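You operate a simulated robot arm through the tools that you are given. There is no shell and no other tool. Be economical: measure what you need, move in short steps, check, and stop when the job is done.

You run a simulated two-armed robot. Do the job below in one go: nothing can be reset, and whatever is moved stays where it is left.

JOB
Take the medium white can with a crimped valve and leave it in the small grey bin. Fetch the closed blue can from the top of the long steel bench and stand it on the top of the side table. Take the pink can from the top of the long steel bench and put it in the small blue bin. Put two of the pink can with a loose valve cups from the top of the long steel bench on the shelf of the trial bench. Put the white can with a blue button on the top of the square steel stand away on the shelf under the narrow steel bench. Fetch the blue can with a white button and set it in the blue bin on the top of the square steel stand. Do these in any order. Set down upright: closed blue can, pink can with a loose valve cup, white can with a blue button.

Only the result counts: the job must be done as asked and must still hold three seconds after the hand-in. Knocking over, shifting, dropping, spilling or breaking anything else fails it.

ROBOT AND FRAMES
Two 7-joint arms with two-finger grippers on one trunk, on a base that drives. Base frame: it is fixed to the floor where the robot stands at the start and does not move with it; the origin is under the middle of the robot, x ahead of it, y to its left, z up; the surface under the hand at the start is at about z = 0.88. Readings come in m, degrees, newtons and seconds.
The left shoulder is at the start at [0.041, 0.17, 1.248], the right one opposite. With the tool pointing down near the work surface each hand reaches from about 0.16 to 0.66 m from the robot's upright axis, wherever it stands, measured 20 degrees to its own side. Places, roughly: blue bin (19x17x9 cm) [2.5, -0.1, 0.9]; blue can with a white button (5x5x15 cm) [2.7, -0.1, 0.9]; closed blue can (5x5x14 cm) [0.6, 0.4, 0.9]; medium white can with a crimped va (5x5x14 cm) [0.6, 0.1, 0.9]; pink can (5x5x15 cm) [0.7, 0.5, 0.9]; pink can with a loose valve cup (5x5x14 cm) [0.7, 0.4, 0.9]; shelf of the trial bench [-2.5, -2.2, 0.3]; shelf under the narrow steel bench [-2.2, -0.4, 0.5]; small blue bin (20x15x14 cm) [0.5, 0.9, 0.9]; small grey bin (20x15x14 cm) [0.5, 0.5, 0.9]; top of the side table [-1.7, 0.5, 0.9]; white can with a blue button (5x5x15 cm) [2.6, -0.3, 0.9]. Payload 2.69 kg a hand.
The TCP of each hand is the grasp point between the finger pads, 0.02 m short of the fingertips. In the tool frame z runs along the fingers and y along their closing line. The gripper opens to 0.1 m. The gripper's body begins 0.063 m behind the TCP.
Orientation is told as [roll, pitch, yaw] about the base's x, y, z axes, in that order, counted from this pose: with the fingers straight down and closing along the base's y, the tool's x points along the base's -x, its y along +y and its z along -z.

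CONTROLS
- The arms move only by the tool arm_command. It takes "left_deltas", "right_deltas" or both (then of equal length, played together; a hand with none holds still); each is a list of rows, each a list of 7 numbers: the shift along the tool's x, y, z in mm, then the turn, a rotation vector about the tool's x, y, z in degrees, then the closure, from 0 (fully open) to 1 (shut). In form: [[dx, dy, dz, ax, ay, az, grip], ...]. A call has 1 to 20 rows; each row shifts and turns the commanded pose from where the row before left it, along the tool's axes as they then stand. Each row takes 0.2 s and may step no farther than 0.05 m and 8.6 degrees from the row before; otherwise, or with a gripper value out of range, the whole call is refused. Where a pose cannot be reached the arm comes as near as it can. A force on the tool above 40 N (or 10 N above the force at the start of the call, whichever is more), or a blocked arm, ends the call early, and 0.2 s more pass. The fingers move at their own pace (about 0.108 m/s each) and stop on an object; they squeeze with about 43 N. The grip force told is the motor's: it shows also when the fingers shut on nothing. Time passes only in rows, and 0.2 s behind the last, so rows that do not move let the fingers close. The reply holds the time, the measured pose of the TCP, the force on the tool along the base axes, the opening and the grip force, in the units named above and with some noise, with the torque about the TCP (base axes, N m) and any sound that the robot's microphone picked up.
- Cameras (640 x 400 px; columns grow to the right, rows downward): "scene" is now at [0.165, 0.0507, 1.1949]; the picture's right is [0.58, -0.81, -0.01], its down [-0.03, -0.01, -1.00] and it looks along [0.81, 0.58, -0.03] (base axes); focal length 214 px, centre (320, 200). "left" rides on the left gripper at [0.07, 0.019, -0.099] in its tool frame; the picture's right is [-0.26, 0.97, 0.00], its down [-0.75, -0.20, -0.63] and it looks along [-0.61, -0.16, 0.78] (tool axes); focal length 230 px, centre (320, 200). "right" rides on the right gripper at [0.07, -0.019, -0.099] in its tool frame; the picture's right is [0.26, 0.97, 0.00], its down [-0.75, 0.20, -0.63] and it looks along [-0.61, 0.16, 0.78] (tool axes); focal length 230 px, centre (320, 200). There is no depth. A picture from a camera that has moved, and an enlarged one, comes with that camera's place and axes in the base frame and with its lens.
- get_image(camera): a new picture of that camera. No time passes.
- raise_lower(by): slides the trunk up (or, below 0, down) by that many m; the arms and the scene camera ride with it, the base frame stays. It gives what a move gives, with no picture.
- roll_base(legs): drives the robot by 1 to 6 legs, each [ahead, turn to the left] in m and degrees, along the robot's own axes; the way and the turn of a leg run together, so that a leg with both is an arc; at most 1.5 m and 180 degrees a leg. The arms and the cameras ride along, it lands a little off, and it stops where it bumps. It gives what a move gives.
- pan_tilt(pan, tilt): turns the head with the scene camera to pan (to the left, within 60 degrees either way) and tilt (down, from -29 to 69), counted from straight ahead of the robot. It gives what a move gives.
- inspect(camera, box): a new picture of the part [left, top, right, bottom] of that camera's present view, enlarged. No time passes.
- sign_off(): hands the job in; it is judged then, once.

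Go step by step. Nothing tells you exact positions but the pictures and the camera data: compare them with the known pose of the tool, close in by small moves and look again before you grip or let go. The budget is 207 turns and 194 pictures, counting those below and the enlarged ones. Unless the task says otherwise, let go and move clear before handing in.

The tools are called after "Request:" by a JSON object that holds its "name" and its "arguments". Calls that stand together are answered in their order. arm_command: Moves the arms, as the interface text tells. Its arguments: {"type":"object","properties":{"left_deltas":{"type":"array","items":{"type":"array","items":{"type":"number"}}},"right_deltas":{"type":"array","items":{"type":"array","items":{"type":"number"}}}},"required":[]} The other tools are called the same way: raise_lower (by) slides the trunk up or down; roll_base (legs) drives the base; pan_tilt (pan, tilt) turns the head that bears the scene camera; get_image (camera) takes a picture; inspect (camera, box) takes an enlarged picture of a part of a camera's view; sign_off () hands the job in.

At the start:

```text
time: 0.0
left_ee_pos: [0.3345, 0.5107, 1.2413]
left_ee_rot: [-0.2, 0.0, 0.0]
left_contact_force: [-0.1, -0.4, -0.1]
left_moment: [-0.01, 0.04, -0.01]
left_finger_gap: 0.0999
left_grasp_force: 0.1
right_ee_pos: [0.43, 0.0283, 1.2646]
right_ee_rot: [-0.2, 0.1, -0.1]
right_contact_force: [0.0, 0.0, 0.1]
right_moment: [0.02, 0.0, -0.02]
right_finger_gap: 0.1001
right_grasp_force: 0.0
trunk travel left (down, up): [-0.475, 0.215]
robot x, y, heading: [-0.0022, 0.0031, 0.1]
head pan, tilt: [35.5, 1.0]
```

scene: 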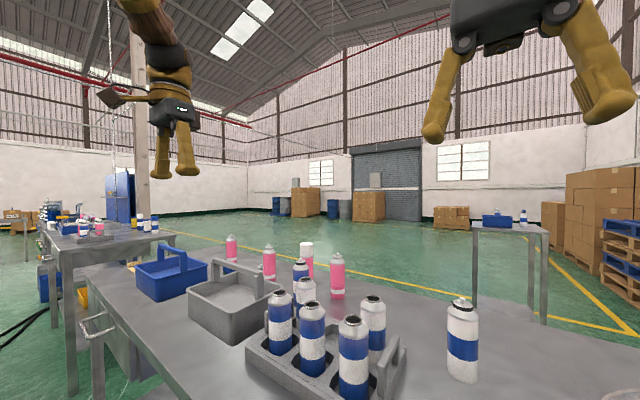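
right: 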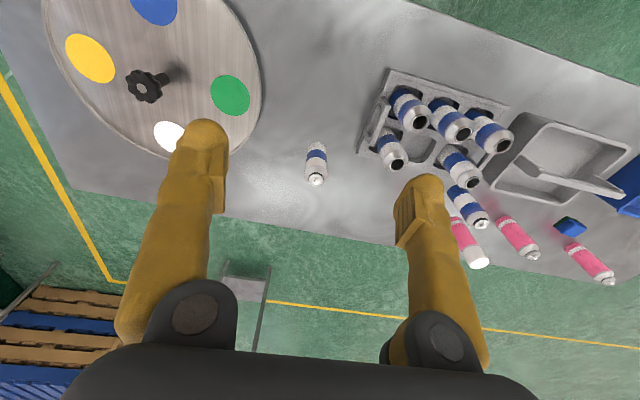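
left: 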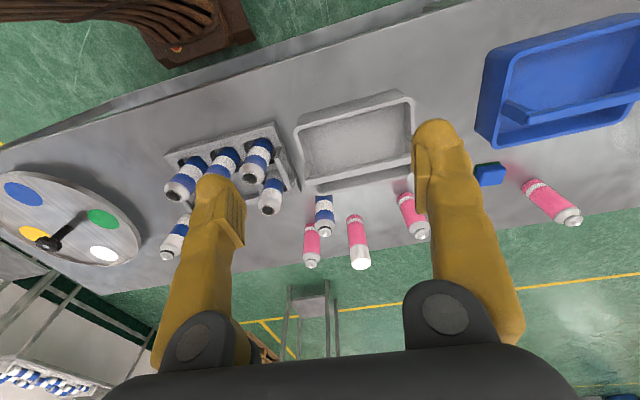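

I see the long steel bench with a crate of cans, bins, pink cans and a turntable. I'll look closer to tell the cans apart.

Request:
{"name": "inspect", "arguments": {"camera": "scene", "box": [200, 220, 420, 400]}}

Request:
{"name": "inspect", "arguments": {"camera": "left", "box": [140, 100, 460, 300]}}

Request:
{"name": "inspect", "arguments": {"camera": "right", "box": [280, 60, 640, 300]}}

```text
2.22 times, centred on (310, 310) of scene
camera zoom: at [0.165, 0.0507, 1.1949], right [0.58, -0.81, -0.01], down [-0.03, -0.01, -1.0], along [0.81, 0.58, -0.03], focal length 477 px, centre (342, -44)
```

zoom: 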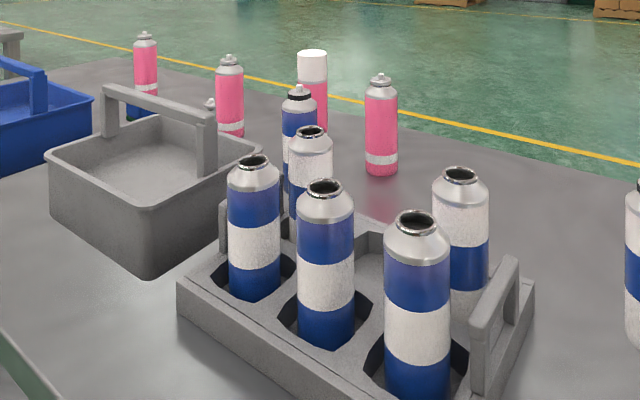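

```text
2.00 times, centred on (300, 200) of left
camera zoom: at [0.2647, 0.5294, 1.3401], right [0.26, 0.97, 0.0], down [0.75, -0.2, 0.63], along [0.61, -0.16, -0.78], focal length 460 px, centre (360, 200)
```

zoom: 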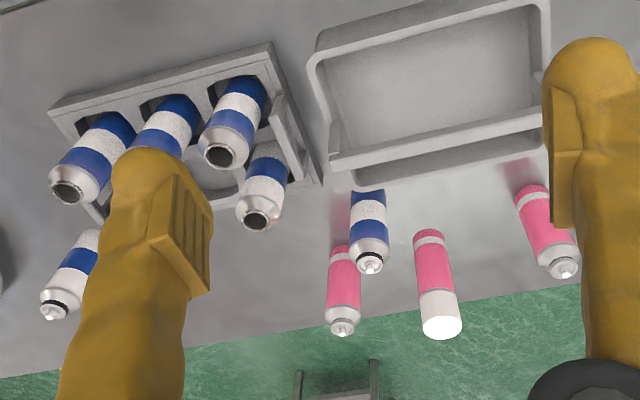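

```text
1.67 times, centred on (460, 180) of right
camera zoom: at [0.3624, 0.0106, 1.3618], right [-0.26, 0.97, 0.0], down [0.75, 0.2, 0.63], along [0.61, 0.16, -0.78], focal length 384 px, centre (87, 233)
```

zoom: 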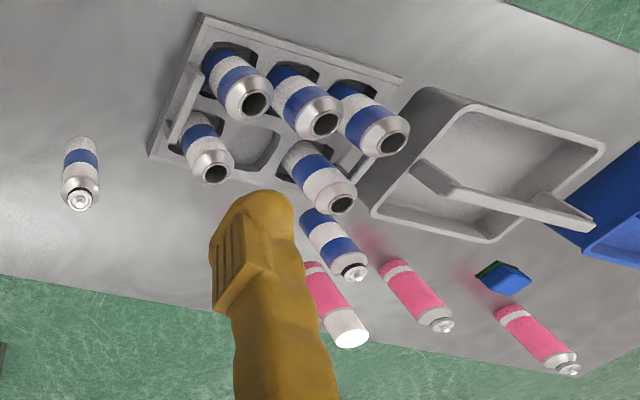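

Request:
{"name": "inspect", "arguments": {"camera": "scene", "box": [215, 225, 295, 275]}}

Request:
{"name": "inspect", "arguments": {"camera": "scene", "box": [285, 235, 365, 285]}}

Request:
{"name": "inspect", "arguments": {"camera": "left", "box": [290, 180, 450, 280]}}

Request:
{"name": "inspect", "arguments": {"camera": "scene", "box": [0, 190, 160, 290]}}

Request:
{"name": "inspect", "arguments": {"camera": "scene", "box": [440, 190, 600, 290]}}

```text
8.00 times, centred on (255, 250) of scene
camera zoom: at [0.165, 0.0507, 1.1949], right [0.58, -0.81, -0.01], down [-0.03, -0.01, -1.0], along [0.81, 0.58, -0.03], focal length 1716 px, centre (840, -200)
```

zoom: 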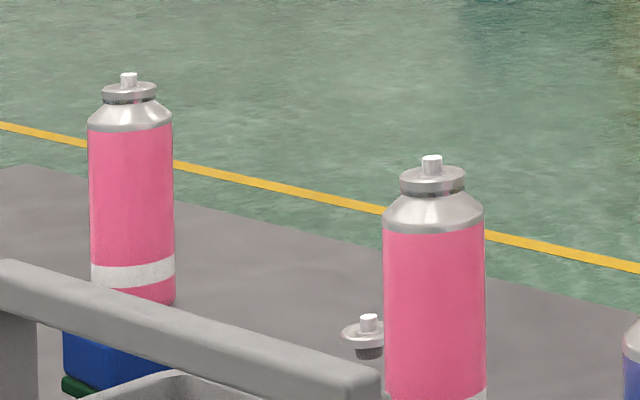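

```text
8.00 times, centred on (325, 260) of scene
camera zoom: at [0.165, 0.0507, 1.1949], right [0.58, -0.81, -0.01], down [-0.03, -0.01, -1.0], along [0.81, 0.58, -0.03], focal length 1716 px, centre (280, -280)
```

zoom: 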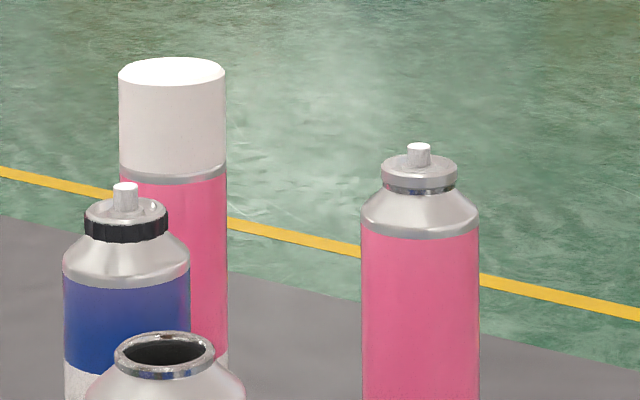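

```text
4.00 times, centred on (370, 230) of left
camera zoom: at [0.2647, 0.5294, 1.3401], right [0.26, 0.97, 0.0], down [0.75, -0.2, 0.63], along [0.61, -0.16, -0.78], focal length 920 px, centre (120, 80)
```

zoom: 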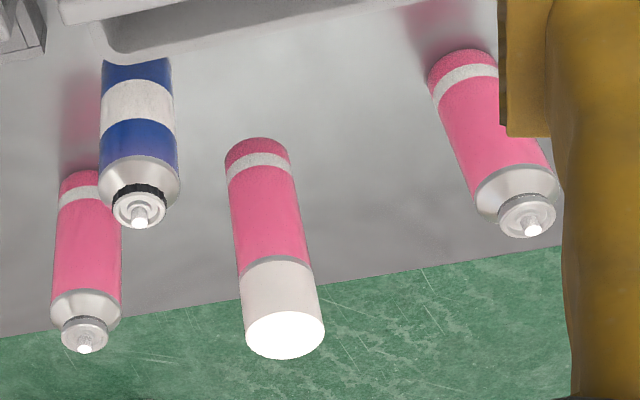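

```text
4.00 times, centred on (80, 240) of scene
camera zoom: at [0.165, 0.0507, 1.1949], right [0.58, -0.81, -0.01], down [-0.03, -0.01, -1.0], along [0.81, 0.58, -0.03], focal length 858 px, centre (1280, 40)
```

zoom: 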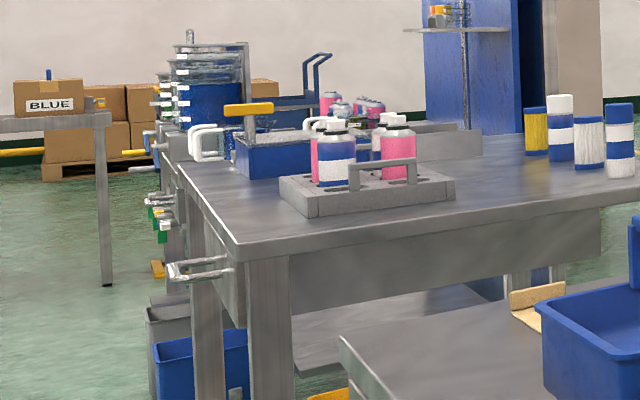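

```text
4.00 times, centred on (520, 240) of scene
camera zoom: at [0.165, 0.0507, 1.1949], right [0.58, -0.81, -0.01], down [-0.03, -0.01, -1.0], along [0.81, 0.58, -0.03], focal length 858 px, centre (-480, 40)
```

zoom: 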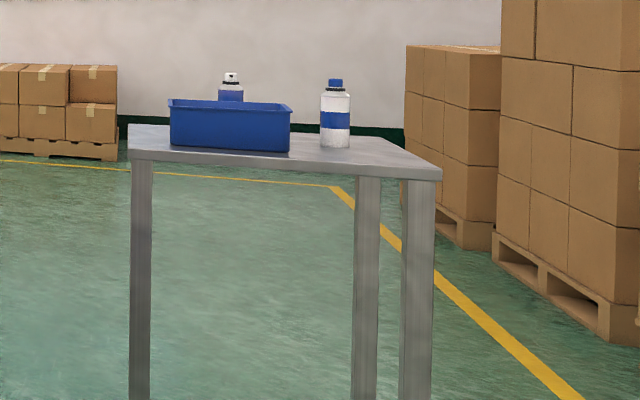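

The capped pink can is at about (0.71, 0.505), the closed blue can (black gasket) at (0.60, 0.45), and three pink cans carry valve cups. The white crimped can is at (0.583, 0.062), so I move the right hand above it first.

Request:
{"name": "arm_command", "arguments": {"right_deltas": [[-38, 8, 28, 0, 0, 0, 0], [-38, 8, 28, 0, 0, 0, 0], [-38, 9, 28, 0, 0, 0, 0], [-39, 9, 28, 0, 0, 0, 0]]}}

Request:
{"name": "get_image", "arguments": {"camera": "right"}}

```text
time: 1.1
left_ee_pos: [0.2894, 0.5102, 1.229]
left_ee_rot: [-0.4, 2.9, -0.1]
left_contact_force: [-1.1, -1.2, -0.4]
left_moment: [0.02, -0.12, 0.01]
left_finger_gap: 0.1001
left_grasp_force: 0.1
right_ee_pos: [0.5516, 0.0381, 1.2037]
right_ee_rot: [2.2, -2.0, -3.5]
right_contact_force: [-0.1, -0.4, -0.1]
right_moment: [0.02, -0.1, -0.01]
right_finger_gap: 0.0998
right_grasp_force: 0.1
right hand out of reach, approached as far as the arm can: row 4
trunk travel left (down, up): [-0.475, 0.215]
robot x, y, heading: [-0.0021, 0.0003, 0.1]
head pan, tilt: [35.5, 1.0]
stopped in row 4 (right hand): the arm was blocked; the commanded pose is now the measured one
```

```text
182 pictures are left
camera right: at [0.4779, 0.0199, 1.2993], right [-0.2, 0.98, 0.03], down [0.74, 0.13, 0.66], along [0.65, 0.15, -0.75], focal length 230 px, centre (320, 200)
```

right: 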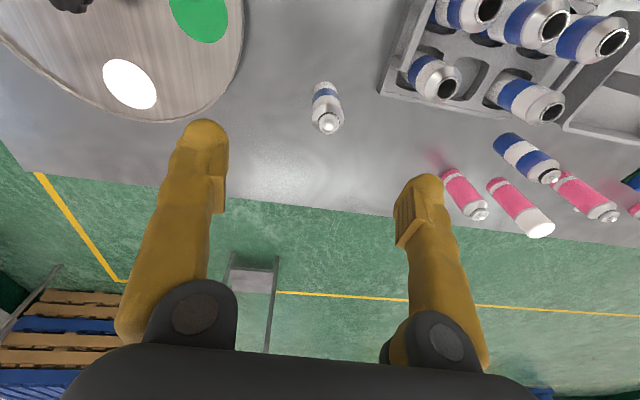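

The arm is at its reach limit across the body. I'll turn the base left so that the can lies to the right arm's own side.

Request:
{"name": "roll_base", "arguments": {"legs": [[0, 26]]}}

```text
time: 1.8
left_ee_pos: [0.2441, 0.513, 1.2113]
left_ee_rot: [-0.4, 7.6, 0.4]
left_contact_force: [-0.9, -0.1, 0.4]
left_moment: [-0.01, -0.05, 0.02]
left_finger_gap: 0.0998
left_grasp_force: 0.1
right_ee_pos: [0.5188, 0.0473, 1.2246]
right_ee_rot: [2.3, -4.0, -2.8]
right_contact_force: [-1.0, 0.0, 0.0]
right_moment: [-0.04, -0.08, 0.03]
right_finger_gap: 0.1001
right_grasp_force: 0.0
trunk travel left (down, up): [-0.475, 0.215]
robot x, y, heading: [-0.001, 0.0009, 0.6]
head pan, tilt: [35.5, 1.0]
stopped in leg 1: the robot was blocked; the commanded pose is now the measured one
```

The base is blocked and the left hand drifts, so something is touching. I'll look around.

Request:
{"name": "pan_tilt", "arguments": {"pan": 0, "tilt": 35}}

Request:
{"name": "get_image", "arguments": {"camera": "scene"}}

Request:
{"name": "get_image", "arguments": {"camera": "left"}}

```text
time: 2.8
left_ee_pos: [0.2469, 0.5132, 1.2122]
left_ee_rot: [-0.3, 7.6, 0.5]
left_contact_force: [0.4, -0.4, -0.2]
left_moment: [0.01, 0.01, 0.0]
left_finger_gap: 0.1001
left_grasp_force: 0.1
right_ee_pos: [0.5205, 0.0457, 1.2238]
right_ee_rot: [2.4, -3.8, -2.9]
right_contact_force: [-0.2, 0.1, -0.1]
right_moment: [-0.01, -0.01, 0.0]
right_finger_gap: 0.1
right_grasp_force: 0.0
trunk travel left (down, up): [-0.475, 0.215]
robot x, y, heading: [0.0001, 0.0019, 0.4]
head pan, tilt: [0.0, 35.0]
```

```text
181 pictures are left
camera scene: at [0.1777, 0.0003, 1.1402], right [0.01, -1.0, 0.0], down [-0.59, -0.01, -0.81], along [0.81, 0.01, -0.59], focal length 214 px, centre (320, 200)
```

scene: 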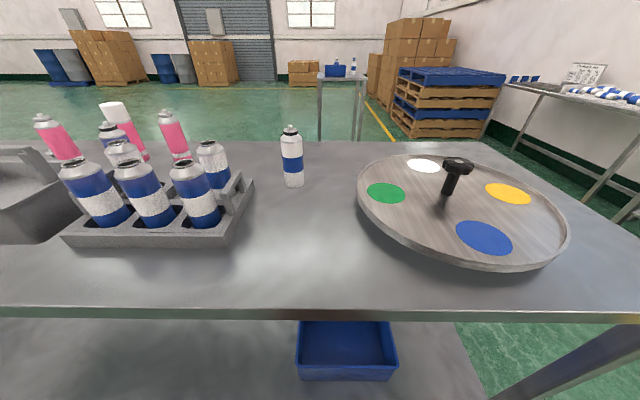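

```text
180 pictures are left
camera left: at [0.191, 0.531, 1.3186], right [0.25, 0.97, -0.04], down [0.83, -0.19, 0.53], along [0.5, -0.16, -0.85], focal length 230 px, centre (320, 200)
```

left: 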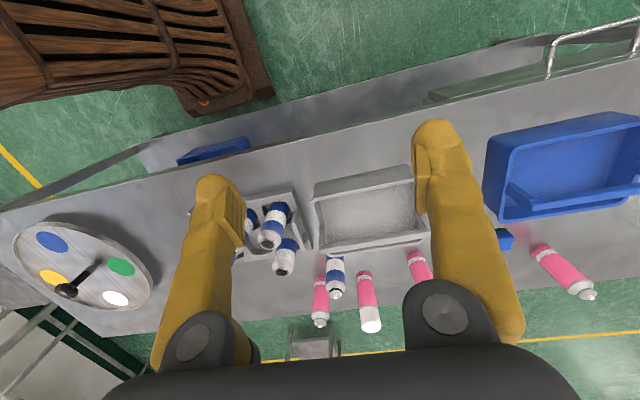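

Request:
{"name": "arm_command", "arguments": {"right_deltas": [[30, -30, 10, 0, 0, 0, 0], [30, -30, 10, 0, 0, 0, 0], [30, -30, 0, 0, 0, 0, 0], [20, -40, 0, 0, 0, 0, 0], [20, -40, 0, 0, 0, 0, 0]]}}

Request:
{"name": "pan_tilt", "arguments": {"pan": 30, "tilt": -20}}

Request:
{"name": "get_image", "arguments": {"camera": "scene"}}

```text
time: 4.0
left_ee_pos: [0.2465, 0.5122, 1.212]
left_ee_rot: [-0.3, 7.6, 0.6]
left_contact_force: [0.4, -0.7, -0.4]
left_moment: [0.01, -0.06, 0.02]
left_finger_gap: 0.0998
left_grasp_force: 0.0
right_ee_pos: [0.3794, -0.1187, 1.1886]
right_ee_rot: [2.4, -4.1, -2.8]
right_contact_force: [-0.6, -0.7, 0.6]
right_moment: [0.01, -0.04, 0.02]
right_finger_gap: 0.0998
right_grasp_force: 0.1
trunk travel left (down, up): [-0.475, 0.215]
robot x, y, heading: [0.0009, 0.0009, 0.7]
head pan, tilt: [0.0, 35.0]
```

```text
time: 5.3
left_ee_pos: [0.2453, 0.513, 1.2133]
left_ee_rot: [-0.3, 7.7, 0.4]
left_contact_force: [0.2, 0.2, 0.0]
left_moment: [-0.03, 0.03, 0.0]
left_finger_gap: 0.1001
left_grasp_force: 0.0
right_ee_pos: [0.3812, -0.1176, 1.1883]
right_ee_rot: [2.3, -3.8, -2.8]
right_contact_force: [-0.7, -0.6, -0.3]
right_moment: [0.05, 0.0, -0.01]
right_finger_gap: 0.0999
right_grasp_force: 0.1
trunk travel left (down, up): [-0.475, 0.215]
robot x, y, heading: [0.0037, -0.0022, 0.5]
head pan, tilt: [30.0, -20.0]
```

```text
179 pictures are left
camera scene: at [0.1569, 0.0379, 1.2258], right [0.51, -0.86, -0.01], down [0.28, 0.17, -0.94], along [0.81, 0.48, 0.33], focal length 214 px, centre (320, 200)
```

scene: 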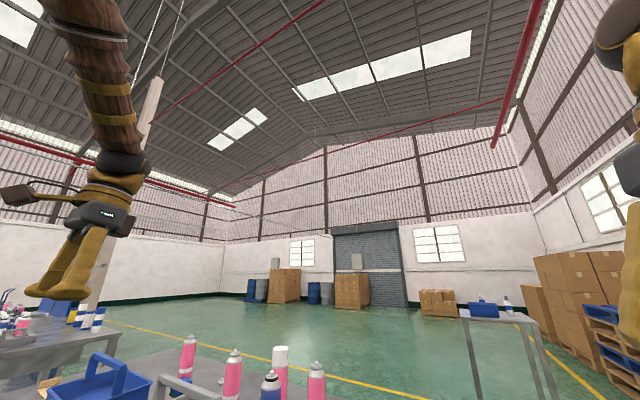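

Request:
{"name": "roll_base", "arguments": {"legs": [[0, 26]]}}

```text
time: 7.0
left_ee_pos: [0.0004, 0.5697, 1.2206]
left_ee_rot: [-0.3, 5.1, 26.3]
left_contact_force: [-0.3, 0.1, 0.4]
left_moment: [0.02, -0.03, 0.0]
left_finger_gap: 0.0999
left_grasp_force: 0.1
right_ee_pos: [0.3938, 0.0609, 1.1882]
right_ee_rot: [2.4, -3.9, 23.0]
right_contact_force: [-0.7, 0.8, 0.2]
right_moment: [-0.02, -0.02, -0.01]
right_finger_gap: 0.1003
right_grasp_force: 0.0
trunk travel left (down, up): [-0.475, 0.215]
robot x, y, heading: [0.001, 0.0025, 26.4]
head pan, tilt: [30.0, -20.0]
```

Request:
{"name": "arm_command", "arguments": {"right_deltas": [[-36, -15, 20, 2.4, 3.9, 0, 0], [-36, -15, 20, 0, 0, 0, 0], [-36, -15, 22, 0, 0, 0, 0], [-36, -15, 22, 0, 0, 0, 0], [-34, -15, 22, 0, 0, 0, 0]]}}

Request:
{"name": "get_image", "arguments": {"camera": "right"}}

```text
time: 8.2
left_ee_pos: [-0.0169, 0.5602, 1.2137]
left_ee_rot: [-0.3, 7.1, 26.3]
left_contact_force: [-0.2, 0.3, 0.2]
left_moment: [0.0, 0.02, -0.02]
left_finger_gap: 0.1
left_grasp_force: 0.1
right_ee_pos: [0.5715, 0.0578, 1.0928]
right_ee_rot: [0.0, -0.8, 23.1]
right_contact_force: [0.2, -0.3, -0.2]
right_moment: [0.02, 0.01, 0.04]
right_finger_gap: 0.1001
right_grasp_force: 0.1
trunk travel left (down, up): [-0.475, 0.215]
robot x, y, heading: [-0.0016, 0.0019, 26.1]
head pan, tilt: [30.0, -20.0]
```

```text
178 pictures are left
camera right: at [0.5142, 0.0123, 1.1906], right [-0.62, 0.79, 0.0], down [0.6, 0.48, 0.64], along [0.51, 0.39, -0.77], focal length 230 px, centre (320, 200)
```

right: 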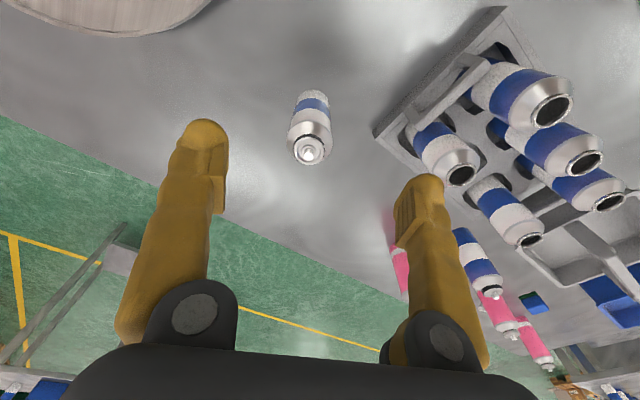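

Request:
{"name": "arm_command", "arguments": {"right_deltas": [[0, 0, 0, 0, 0, 8, 0.25], [0, 0, 0, 0, 0, 8, 0.25], [0, 0, 0, 0, 0, 8, 0.25], [0, 0, 0, 0, 0, 8, 0.25], [0, 0, 0, 0, 0, 8, 0.25], [-17, 9, 0, 0, 0, 0, 0.25]]}}

Request:
{"name": "get_image", "arguments": {"camera": "right"}}

```text
time: 9.6
left_ee_pos: [-0.0168, 0.5597, 1.2151]
left_ee_rot: [-0.4, 7.1, 26.3]
left_contact_force: [-0.4, 0.7, -0.8]
left_moment: [0.01, 0.03, 0.05]
left_finger_gap: 0.1
left_grasp_force: 0.1
right_ee_pos: [0.5941, 0.059, 1.0912]
right_ee_rot: [0.6, -0.6, -17.0]
right_contact_force: [-0.1, -0.3, 0.7]
right_moment: [-0.01, 0.01, -0.03]
right_finger_gap: 0.0752
right_grasp_force: 0.1
trunk travel left (down, up): [-0.475, 0.215]
robot x, y, heading: [0.0035, -0.0004, 26.5]
head pan, tilt: [30.0, -20.0]
```

```text
177 pictures are left
camera right: at [0.5209, 0.0617, 1.1885], right [0.04, 1.0, 0.01], down [0.77, -0.03, 0.64], along [0.64, -0.02, -0.77], focal length 230 px, centre (320, 200)
```

right: 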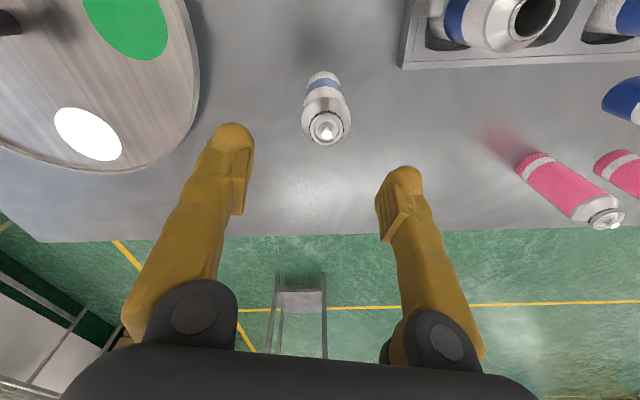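

Request:
{"name": "arm_command", "arguments": {"right_deltas": [[3, 3, 30, 0, 0, 0, 0.25], [0, 0, 30, 0, 0, 0, 0.25], [0, 0, 30, 0, 0, 0, 0.25], [0, 0, 26, 0, 0, 0, 0.25], [0, 0, 0, 0, 0, 0, 0.25]]}}

Request:
{"name": "get_image", "arguments": {"camera": "right"}}

```text
time: 10.8
left_ee_pos: [-0.0186, 0.5606, 1.2152]
left_ee_rot: [-0.4, 7.1, 26.2]
left_contact_force: [0.1, 0.0, -0.1]
left_moment: [-0.01, 0.03, 0.0]
left_finger_gap: 0.0998
left_grasp_force: 0.0
right_ee_pos: [0.5926, 0.0659, 0.9764]
right_ee_rot: [0.5, -0.7, -16.9]
right_contact_force: [0.0, 0.1, -0.1]
right_moment: [0.02, 0.02, 0.02]
right_finger_gap: 0.0748
right_grasp_force: 0.1
trunk travel left (down, up): [-0.475, 0.215]
robot x, y, heading: [0.001, -0.0014, 26.3]
head pan, tilt: [30.0, -20.0]
```

```text
176 pictures are left
camera right: at [0.52, 0.0674, 1.0743], right [0.03, 1.0, 0.01], down [0.77, -0.03, 0.64], along [0.64, -0.02, -0.77], focal length 230 px, centre (320, 200)
```

right: 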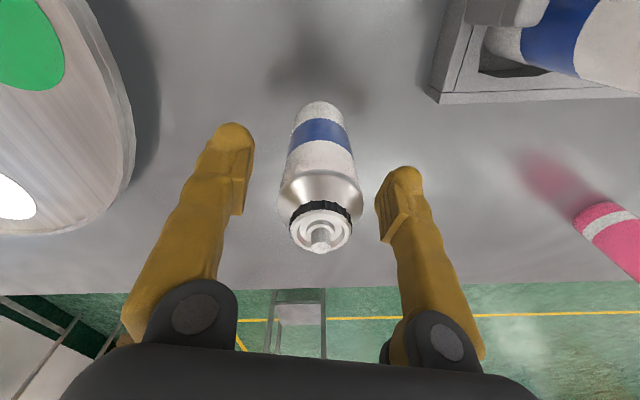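

Request:
{"name": "arm_command", "arguments": {"right_deltas": [[0, 0, 0, 0, 0, 0, 1], [0, 0, 0, 0, 0, 0, 1], [0, 0, 0, 0, 0, 0, 1], [0, 0, -30, 0, 0, 0, 1], [0, 0, -40, 0, 0, 0, 1], [0, 0, -40, 0, 0, 0, 1], [20, 0, -40, 0, 0, 0, 1], [20, 0, -30, 0, 0, 0, 1]]}}

Request:
{"name": "get_image", "arguments": {"camera": "right"}}

```text
time: 12.6
left_ee_pos: [-0.019, 0.5619, 1.2153]
left_ee_rot: [-0.4, 7.2, 26.3]
left_contact_force: [1.0, 0.8, -0.4]
left_moment: [0.0, -0.02, 0.03]
left_finger_gap: 0.0999
left_grasp_force: 0.0
right_ee_pos: [0.5482, 0.0711, 1.1568]
right_ee_rot: [0.4, -0.6, -17.0]
right_contact_force: [0.2, 0.8, -0.4]
right_moment: [0.01, 0.03, -0.02]
right_finger_gap: 0.0423
right_grasp_force: 43.0
trunk travel left (down, up): [-0.475, 0.215]
robot x, y, heading: [0.0018, 0.0002, 26.3]
head pan, tilt: [30.0, -20.0]
```

```text
175 pictures are left
camera right: at [0.4763, 0.0721, 1.2546], right [0.03, 1.0, 0.01], down [0.77, -0.03, 0.64], along [0.64, -0.02, -0.77], focal length 230 px, centre (320, 200)
```

right: 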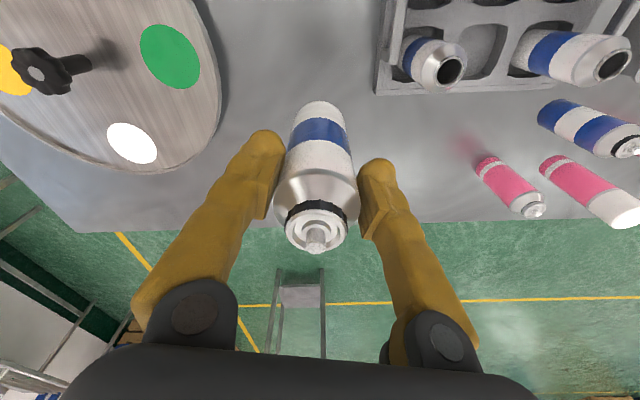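

White can gripped and lifted. Now I reposition the base beside the grey bin with hands high.

Request:
{"name": "roll_base", "arguments": {"legs": [[0, 64], [0.35, 0], [0, -50]]}}

Request:
{"name": "get_image", "arguments": {"camera": "right"}}

```text
time: 16.6
left_ee_pos: [-0.5165, 0.2497, 1.2271]
left_ee_rot: [-0.3, 4.2, 91.3]
left_contact_force: [0.2, -0.1, -0.5]
left_moment: [0.04, 0.0, 0.02]
left_finger_gap: 0.0999
left_grasp_force: 0.0
right_ee_pos: [0.1679, 0.5564, 1.173]
right_ee_rot: [1.7, -1.9, 47.9]
right_contact_force: [0.5, 0.4, -0.4]
right_moment: [0.0, 0.05, 0.0]
right_finger_gap: 0.0423
right_grasp_force: 42.9
trunk travel left (down, up): [-0.475, 0.215]
robot x, y, heading: [0.0035, 0.0607, 93.2]
head pan, tilt: [30.0, -20.0]
stopped in leg 2: the robot was blocked; the commanded pose is now the measured one
```

```text
174 pictures are left
camera right: at [0.137, 0.4868, 1.268], right [-0.89, 0.45, 0.02], down [0.35, 0.66, 0.66], along [0.28, 0.6, -0.75], focal length 230 px, centre (320, 200)
```

right: 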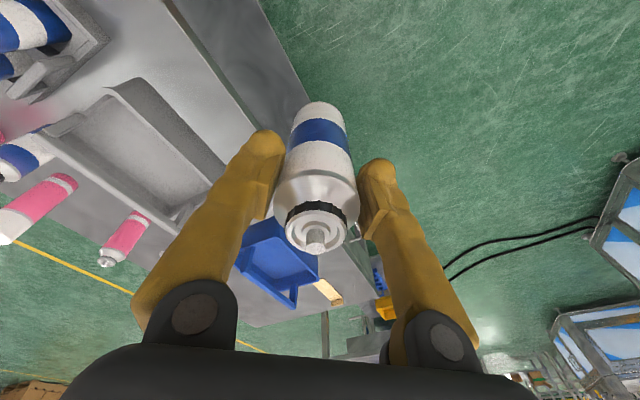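

Request:
{"name": "pan_tilt", "arguments": {"pan": 0, "tilt": 45}}

Request:
{"name": "get_image", "arguments": {"camera": "scene"}}

Request:
{"name": "get_image", "arguments": {"camera": "left"}}

```text
time: 18.0
left_ee_pos: [-0.5162, 0.2517, 1.2195]
left_ee_rot: [-0.6, 5.8, 91.3]
left_contact_force: [0.5, -0.9, 0.4]
left_moment: [0.01, -0.02, 0.01]
left_finger_gap: 0.1
left_grasp_force: 0.1
right_ee_pos: [0.1678, 0.5575, 1.1709]
right_ee_rot: [1.6, -1.8, 48.0]
right_contact_force: [-0.2, -0.4, -1.5]
right_moment: [-0.02, -0.03, 0.04]
right_finger_gap: 0.0422
right_grasp_force: 43.0
trunk travel left (down, up): [-0.475, 0.215]
robot x, y, heading: [0.0002, 0.0624, 93.4]
head pan, tilt: [0.0, 45.0]
```

```text
173 pictures are left
camera scene: at [-0.0066, 0.2309, 1.1255], right [1.0, 0.06, 0.0], down [0.04, -0.72, -0.7], along [-0.04, 0.69, -0.72], focal length 214 px, centre (320, 200)
```

scene: 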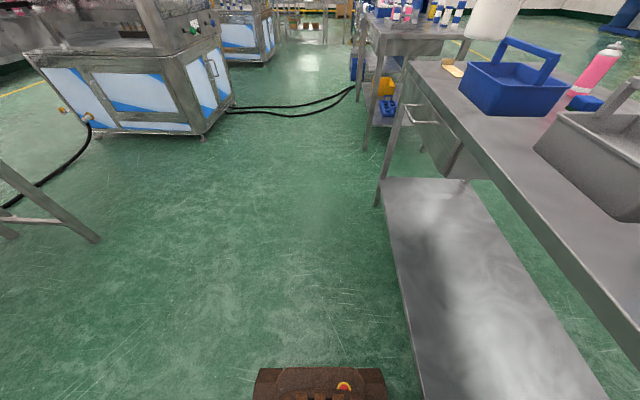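

```text
172 pictures are left
camera left: at [-0.5343, 0.1906, 1.3248], right [-0.97, 0.23, -0.04], down [0.18, 0.82, 0.55], along [0.16, 0.53, -0.83], focal length 230 px, centre (320, 200)
```

left: 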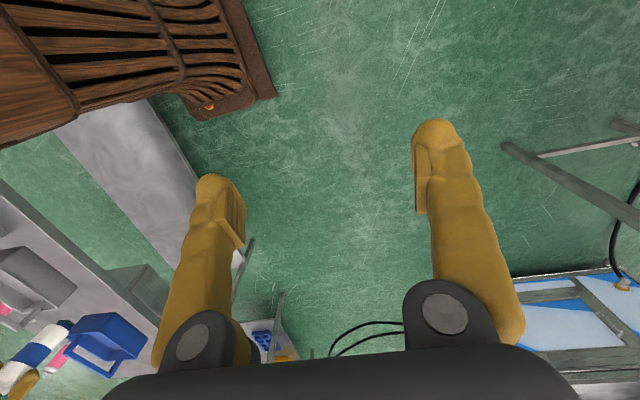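

Request:
{"name": "pan_tilt", "arguments": {"pan": 60, "tilt": 20}}

Request:
{"name": "get_image", "arguments": {"camera": "scene"}}

Request:
{"name": "pan_tilt", "arguments": {"pan": -60, "tilt": 20}}

Request:
{"name": "get_image", "arguments": {"camera": "scene"}}

```text
time: 19.3
left_ee_pos: [-0.5169, 0.2518, 1.2201]
left_ee_rot: [-0.6, 5.9, 91.2]
left_contact_force: [-0.9, 0.1, -0.1]
left_moment: [0.0, 0.0, 0.02]
left_finger_gap: 0.0998
left_grasp_force: 0.1
right_ee_pos: [0.1668, 0.5589, 1.1712]
right_ee_rot: [1.5, -1.8, 48.0]
right_contact_force: [-0.2, 0.7, -0.2]
right_moment: [0.02, -0.01, 0.01]
right_finger_gap: 0.0423
right_grasp_force: 43.0
trunk travel left (down, up): [-0.475, 0.215]
robot x, y, heading: [0.0048, 0.0634, 93.3]
head pan, tilt: [60.0, 20.0]
```

```text
171 pictures are left
camera scene: at [-0.0852, 0.1927, 1.1645], right [0.45, 0.89, -0.01], down [0.31, -0.17, -0.94], along [-0.84, 0.42, -0.35], focal length 214 px, centre (320, 200)
```

scene: 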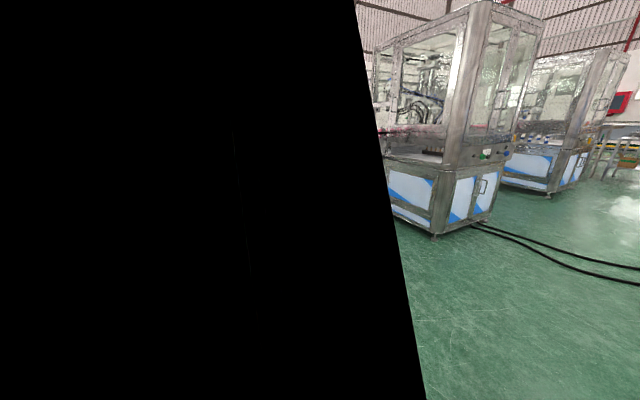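

```text
time: 21.3
left_ee_pos: [-0.5156, 0.2518, 1.2198]
left_ee_rot: [-0.5, 5.9, 91.4]
left_contact_force: [0.2, -0.4, 0.2]
left_moment: [-0.01, 0.04, -0.01]
left_finger_gap: 0.1
left_grasp_force: 0.0
right_ee_pos: [0.1687, 0.5576, 1.17]
right_ee_rot: [1.5, -1.9, 48.0]
right_contact_force: [-0.2, 0.6, -1.8]
right_moment: [0.0, 0.01, 0.02]
right_finger_gap: 0.0422
right_grasp_force: 42.9
trunk travel left (down, up): [-0.475, 0.215]
robot x, y, heading: [0.0034, 0.0654, 93.4]
head pan, tilt: [-60.0, 20.0]
```

```text
170 pictures are left
camera scene: at [0.0757, 0.2018, 1.1646], right [0.55, -0.84, 0.01], down [-0.28, -0.2, -0.94], along [0.79, 0.51, -0.35], focal length 214 px, centre (320, 200)
```

scene: 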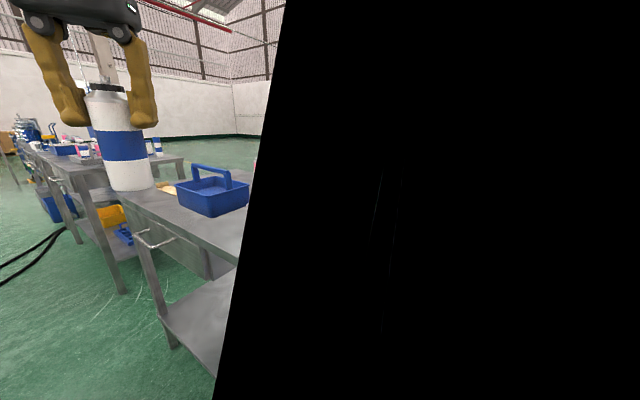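

Request:
{"name": "roll_base", "arguments": {"legs": [[0, 20], [0.32, 0]]}}

```text
time: 24.4
left_ee_pos: [-0.6685, 0.345, 1.2275]
left_ee_rot: [-0.3, 3.4, 111.3]
left_contact_force: [0.4, 0.4, 0.1]
left_moment: [-0.08, 0.02, 0.0]
left_finger_gap: 0.1002
left_grasp_force: 0.2
right_ee_pos: [-0.1275, 0.8645, 1.1706]
right_ee_rot: [1.6, -1.7, 68.0]
right_contact_force: [-0.3, 0.4, -0.7]
right_moment: [-0.01, 0.01, 0.02]
right_finger_gap: 0.0421
right_grasp_force: 43.0
trunk travel left (down, up): [-0.475, 0.215]
robot x, y, heading: [-0.1146, 0.3403, 113.1]
head pan, tilt: [-60.0, 20.0]
```

Request:
{"name": "roll_base", "arguments": {"legs": [[0, -73]]}}

Request:
{"name": "get_image", "arguments": {"camera": "right"}}

Request:
{"name": "pan_tilt", "arguments": {"pan": -15, "tilt": 35}}

Request:
{"name": "get_image", "arguments": {"camera": "scene"}}

```text
time: 28.2
left_ee_pos: [-0.2729, 0.8644, 1.2298]
left_ee_rot: [-0.5, 2.9, 36.2]
left_contact_force: [-0.2, 0.5, 0.1]
left_moment: [-0.06, -0.01, 0.01]
left_finger_gap: 0.1
left_grasp_force: 0.0
right_ee_pos: [0.3723, 0.4788, 1.1787]
right_ee_rot: [2.2, -2.4, -7.1]
right_contact_force: [0.7, -0.1, -0.6]
right_moment: [0.01, -0.03, 0.02]
right_finger_gap: 0.0422
right_grasp_force: 42.8
trunk travel left (down, up): [-0.475, 0.215]
robot x, y, heading: [-0.1193, 0.3439, 37.9]
head pan, tilt: [-60.0, 20.0]
```

```text
169 pictures are left
camera right: at [0.2972, 0.4659, 1.2729], right [-0.14, 0.99, 0.03], down [0.74, 0.09, 0.67], along [0.66, 0.11, -0.74], focal length 230 px, centre (320, 200)
```

right: 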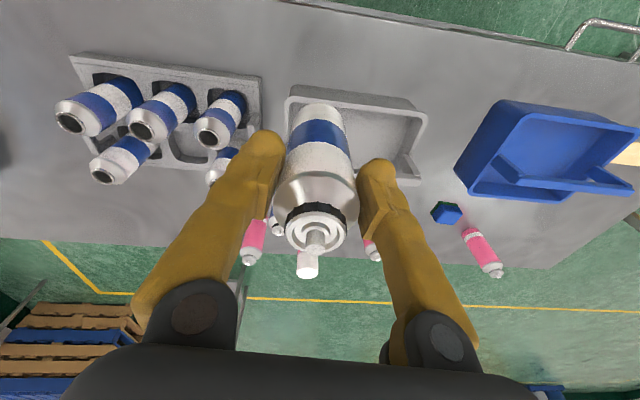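

```text
time: 29.3
left_ee_pos: [-0.2874, 0.8499, 1.2258]
left_ee_rot: [-0.6, 4.6, 36.3]
left_contact_force: [-1.2, -0.1, -0.4]
left_moment: [0.05, 0.0, 0.02]
left_finger_gap: 0.1001
left_grasp_force: 0.0
right_ee_pos: [0.3561, 0.4681, 1.1859]
right_ee_rot: [2.9, -3.1, -7.1]
right_contact_force: [-1.1, -0.8, -0.7]
right_moment: [0.03, 0.0, -0.01]
right_finger_gap: 0.0417
right_grasp_force: 43.3
trunk travel left (down, up): [-0.475, 0.215]
robot x, y, heading: [-0.1207, 0.3438, 37.9]
head pan, tilt: [-15.0, 35.0]
```

```text
168 pictures are left
camera scene: at [0.0336, 0.4337, 1.1402], right [0.39, -0.92, 0.0], down [-0.54, -0.23, -0.81], along [0.75, 0.32, -0.59], focal length 214 px, centre (320, 200)
```

scene: 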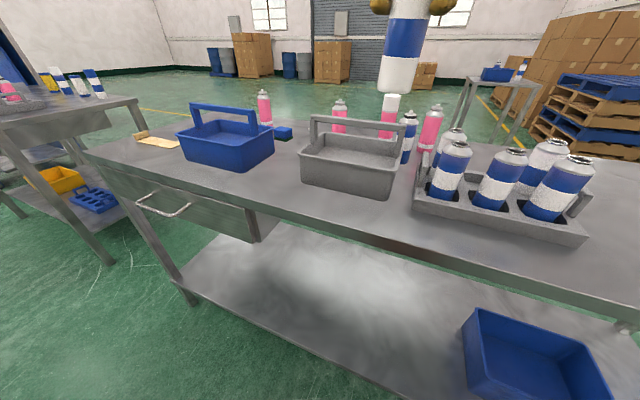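

Request:
{"name": "arm_command", "arguments": {"right_deltas": [[0, 0, 0, 2.9, 0, -7.1, 1], [0, 0, 0, 0, -8, 0, 1], [0, 0, 0, 0, -8, 0, 1], [-10, 39, 25, 0, 0, 0, 1], [-10, 38, 25, 0, 0, 0, 1]]}}

Request:
{"name": "get_image", "arguments": {"camera": "right"}}

Request:
{"name": "get_image", "arguments": {"camera": "scene"}}

```text
time: 30.5
left_ee_pos: [-0.2879, 0.8515, 1.2262]
left_ee_rot: [-0.6, 4.5, 36.3]
left_contact_force: [-1.2, 0.1, -0.6]
left_moment: [0.01, -0.01, -0.04]
left_finger_gap: 0.0996
left_grasp_force: 0.1
right_ee_pos: [0.3945, 0.5468, 1.1535]
right_ee_rot: [1.1, -19.1, -0.9]
right_contact_force: [0.1, 0.1, -0.8]
right_moment: [-0.01, 0.01, 0.02]
right_finger_gap: 0.0425
right_grasp_force: 43.1
trunk travel left (down, up): [-0.475, 0.215]
robot x, y, heading: [-0.1209, 0.3469, 38.0]
head pan, tilt: [-15.0, 35.0]
```

```text
167 pictures are left
camera right: at [0.2985, 0.5281, 1.2231], right [-0.23, 0.97, -0.06], down [0.5, 0.18, 0.84], along [0.83, 0.17, -0.53], focal length 230 px, centre (320, 200)
```

right: 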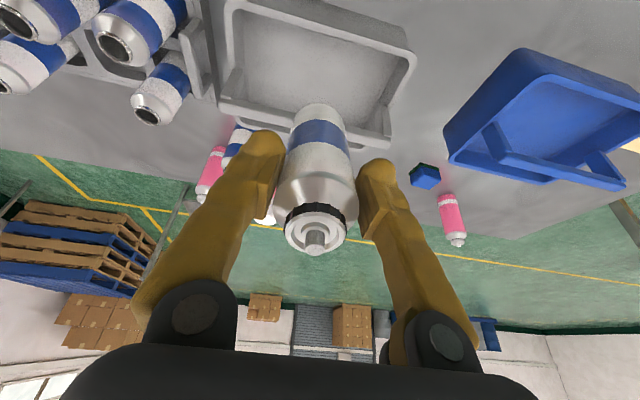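

```text
166 pictures are left
camera scene: at [0.0336, 0.4343, 1.1401], right [0.39, -0.92, 0.0], down [-0.54, -0.23, -0.81], along [0.75, 0.32, -0.59], focal length 214 px, centre (320, 200)
```

scene: 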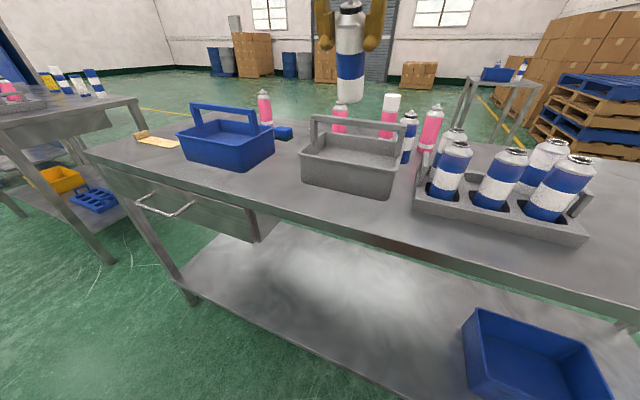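

Request:
{"name": "arm_command", "arguments": {"right_deltas": [[7, -1, 28, 0, 0, 0, 1], [0, 0, 30, 0, 0, 0, 1], [0, 0, 30, 0, 0, 0, 1], [0, 0, 30, 0, 0, 0, 1]]}}

Request:
{"name": "get_image", "arguments": {"camera": "right"}}

Request:
{"name": "inspect", "arguments": {"camera": "scene", "box": [240, 50, 480, 200]}}

```text
time: 31.5
left_ee_pos: [-0.2841, 0.8508, 1.2285]
left_ee_rot: [-0.4, 3.5, 36.4]
left_contact_force: [0.4, -1.4, 0.9]
left_moment: [0.11, 0.0, 0.0]
left_finger_gap: 0.0998
left_grasp_force: 0.1
right_ee_pos: [0.4408, 0.5331, 1.0368]
right_ee_rot: [2.5, -17.8, -3.9]
right_contact_force: [0.0, -0.8, -0.1]
right_moment: [0.06, 0.01, 0.01]
right_finger_gap: 0.0425
right_grasp_force: 42.9
trunk travel left (down, up): [-0.475, 0.215]
robot x, y, heading: [-0.1201, 0.3437, 38.3]
head pan, tilt: [-15.0, 35.0]
```

```text
165 pictures are left
camera right: at [0.3447, 0.5164, 1.1083], right [-0.19, 0.98, -0.04], down [0.53, 0.14, 0.84], along [0.83, 0.14, -0.55], focal length 230 px, centre (320, 200)
```

right: 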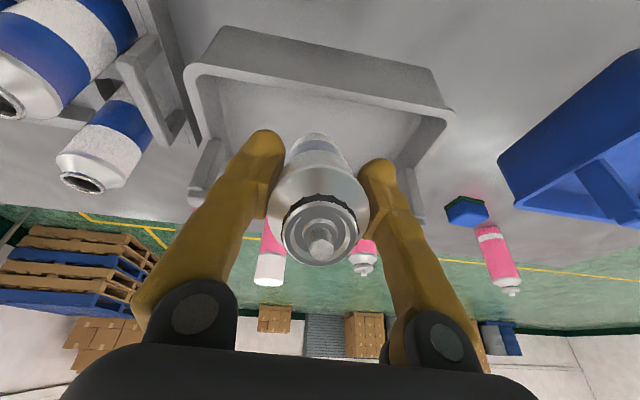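

```text
2.67 times, centred on (360, 125) of scene
camera zoom: at [0.031, 0.429, 1.1405], right [0.39, -0.92, 0.0], down [-0.54, -0.23, -0.81], along [0.75, 0.32, -0.58], focal length 572 px, centre (213, 400)
```

zoom: 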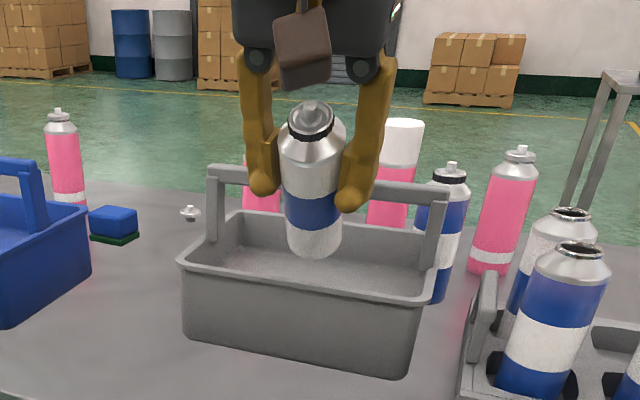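

Request:
{"name": "arm_command", "arguments": {"right_deltas": [[8, 6, -5, 2.5, -1, -3, 1], [8, 6, -5, 0, 0, 0, 1], [0, 0, 0, 0, 0, 0, 1]]}}

Request:
{"name": "get_image", "arguments": {"camera": "right"}}

Request:
{"name": "inspect", "arguments": {"camera": "scene", "box": [240, 50, 480, 200]}}

```text
time: 32.5
left_ee_pos: [-0.3052, 0.8365, 1.2227]
left_ee_rot: [-0.7, 6.2, 36.4]
left_contact_force: [0.0, -0.5, -0.4]
left_moment: [0.05, -0.05, 0.01]
left_finger_gap: 0.1
left_grasp_force: 0.1
right_ee_pos: [0.4134, 0.5224, 1.0421]
right_ee_rot: [-0.5, -18.0, -2.7]
right_contact_force: [-0.1, -0.2, -0.2]
right_moment: [0.08, -0.04, -0.02]
right_finger_gap: 0.0426
right_grasp_force: 43.4
trunk travel left (down, up): [-0.475, 0.215]
robot x, y, heading: [-0.1167, 0.347, 38.0]
head pan, tilt: [-15.0, 35.0]
stopped in row 3 (right hand): the arm was blocked; the commanded pose is now the measured one
```

```text
163 pictures are left
camera right: at [0.3158, 0.51, 1.1138], right [-0.2, 0.98, -0.09], down [0.53, 0.18, 0.83], along [0.83, 0.12, -0.55], focal length 230 px, centre (320, 200)
```

right: 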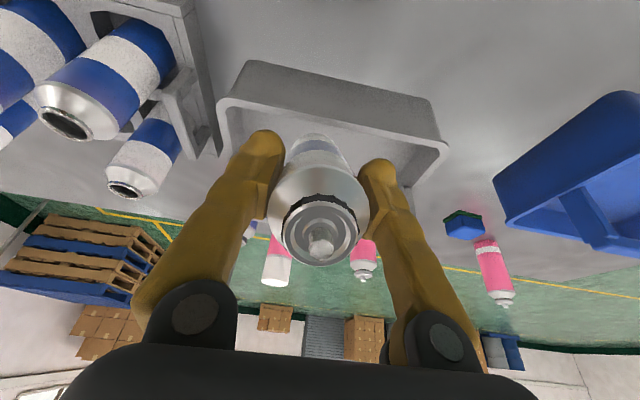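

```text
2.67 times, centred on (360, 125) of scene
camera zoom: at [0.0325, 0.4331, 1.1404], right [0.39, -0.92, 0.0], down [-0.54, -0.23, -0.81], along [0.75, 0.32, -0.59], focal length 572 px, centre (213, 400)
```

zoom: 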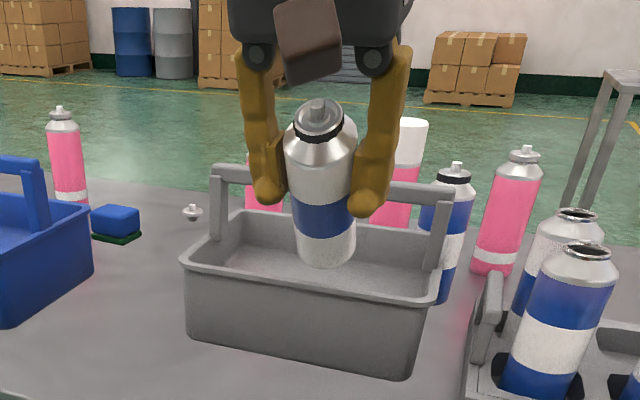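

Arms seem to be bumping into each other. I'll look up to see the elbows.

Request:
{"name": "pan_tilt", "arguments": {"pan": 0, "tilt": -29}}

Request:
{"name": "get_image", "arguments": {"camera": "scene"}}

Request:
{"name": "pan_tilt", "arguments": {"pan": 30, "tilt": 0}}

Request:
{"name": "get_image", "arguments": {"camera": "scene"}}

```text
time: 33.8
left_ee_pos: [-0.3034, 0.8385, 1.2231]
left_ee_rot: [-0.7, 6.1, 36.2]
left_contact_force: [-0.6, 0.3, 0.4]
left_moment: [0.02, -0.04, -0.02]
left_finger_gap: 0.1
left_grasp_force: 0.0
right_ee_pos: [0.4134, 0.5266, 1.0404]
right_ee_rot: [-0.6, -18.0, -2.6]
right_contact_force: [-0.3, 0.2, -0.4]
right_moment: [-0.01, 0.02, 0.01]
right_finger_gap: 0.0426
right_grasp_force: 43.4
trunk travel left (down, up): [-0.475, 0.215]
robot x, y, heading: [-0.1153, 0.348, 38.2]
head pan, tilt: [0.0, -28.6]
```

```text
161 pictures are left
camera scene: at [0.0068, 0.4422, 1.2366], right [0.62, -0.79, 0.0], down [0.36, 0.29, -0.89], along [0.7, 0.55, 0.46], focal length 214 px, centre (320, 200)
```

scene: 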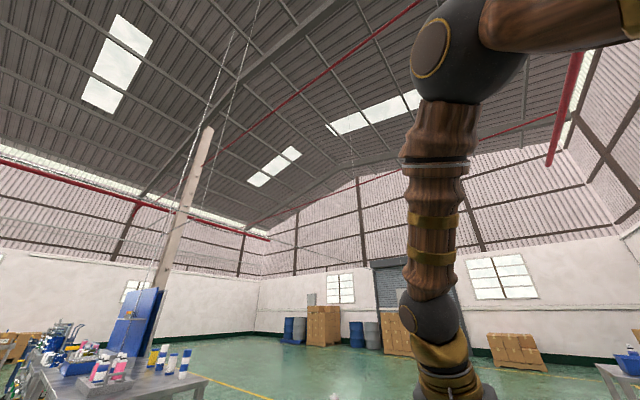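

```text
time: 34.8
left_ee_pos: [-0.3029, 0.8377, 1.2224]
left_ee_rot: [-0.7, 6.2, 36.2]
left_contact_force: [-0.8, -0.7, 0.2]
left_moment: [-0.02, -0.01, -0.05]
left_finger_gap: 0.1001
left_grasp_force: 0.0
right_ee_pos: [0.4135, 0.5261, 1.0403]
right_ee_rot: [-0.6, -18.1, -2.6]
right_contact_force: [-0.4, -0.4, -0.6]
right_moment: [-0.01, 0.0, -0.03]
right_finger_gap: 0.0426
right_grasp_force: 43.9
trunk travel left (down, up): [-0.475, 0.215]
robot x, y, heading: [-0.1162, 0.348, 38.2]
head pan, tilt: [30.0, 0.0]
```

```text
160 pictures are left
camera scene: at [-0.0128, 0.4839, 1.1964], right [0.93, -0.37, -0.01], down [-0.01, -0.01, -1.0], along [0.37, 0.93, -0.01], focal length 214 px, centre (320, 200)
```

scene: 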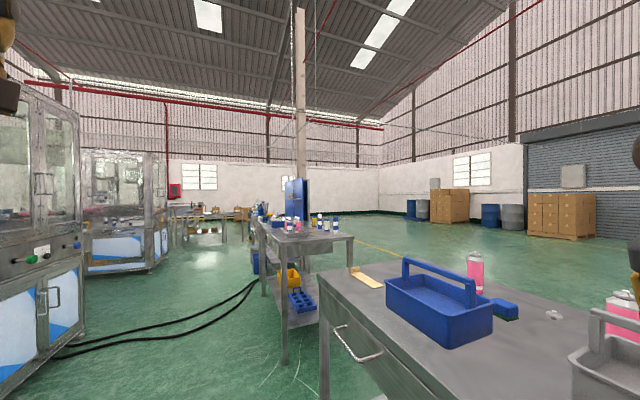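

Request:
{"name": "arm_command", "arguments": {"left_deltas": [[-20, 0, 0, 0, 2, 0, 0], [-20, 0, 0, 0, 2, 0, 0], [-20, 0, 0, 0, 2, 0, 0], [-20, 0, 0, 0, 0, 0, 0]], "right_deltas": [[0, 0, -10, 0, 0, 0, 1], [0, 0, -10, 0, 0, 0, 1], [0, 0, -10, 0, 0, 0, 1], [0, 0, 0, 0, 0, 0, 1]]}}

Request:
{"name": "arm_command", "arguments": {"left_deltas": [[0, 0, 0, 0, 0, 0, 0], [0, 0, 0, 0, 0, 0, 0]], "right_deltas": [[0, 0, 0, 0, 0, 0, 1], [0, 0, 0, 0, 0, 0, 1]]}}

Request:
{"name": "get_image", "arguments": {"camera": "right"}}

```text
time: 35.8
left_ee_pos: [-0.2374, 0.8862, 1.2198]
left_ee_rot: [-0.8, 9.5, 36.3]
left_contact_force: [0.7, 0.8, -0.6]
left_moment: [0.01, 0.0, -0.04]
left_finger_gap: 0.0998
left_grasp_force: 0.1
right_ee_pos: [0.4041, 0.5282, 1.0695]
right_ee_rot: [-0.6, -18.1, -2.2]
right_contact_force: [0.0, -0.5, -0.7]
right_moment: [0.0, 0.02, -0.01]
right_finger_gap: 0.0425
right_grasp_force: 43.0
trunk travel left (down, up): [-0.475, 0.215]
robot x, y, heading: [-0.1191, 0.3479, 38.2]
head pan, tilt: [30.0, 0.0]
```

```text
time: 36.4
left_ee_pos: [-0.2385, 0.8854, 1.2197]
left_ee_rot: [-0.6, 9.5, 36.2]
left_contact_force: [0.2, -0.1, -0.4]
left_moment: [0.01, 0.0, 0.02]
left_finger_gap: 0.1001
left_grasp_force: 0.0
right_ee_pos: [0.4028, 0.5263, 1.0704]
right_ee_rot: [-0.5, -18.3, -2.2]
right_contact_force: [-0.1, 0.0, -0.4]
right_moment: [0.0, 0.0, 0.01]
right_finger_gap: 0.0425
right_grasp_force: 42.9
trunk travel left (down, up): [-0.475, 0.215]
robot x, y, heading: [-0.1198, 0.3468, 37.9]
head pan, tilt: [30.0, 0.0]
```

```text
159 pictures are left
camera right: at [0.3064, 0.5133, 1.1422], right [-0.2, 0.97, -0.09], down [0.52, 0.19, 0.83], along [0.83, 0.12, -0.55], focal length 230 px, centre (320, 200)
```

right: 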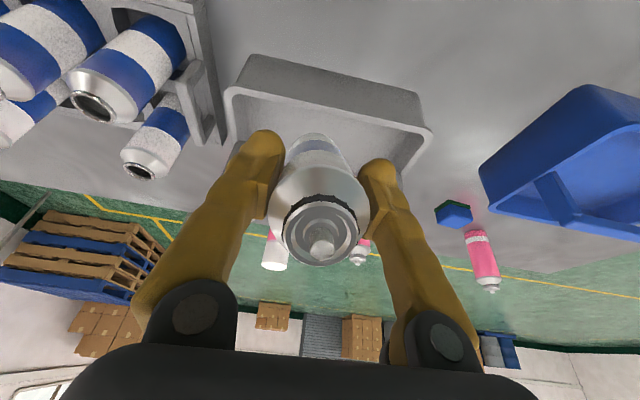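

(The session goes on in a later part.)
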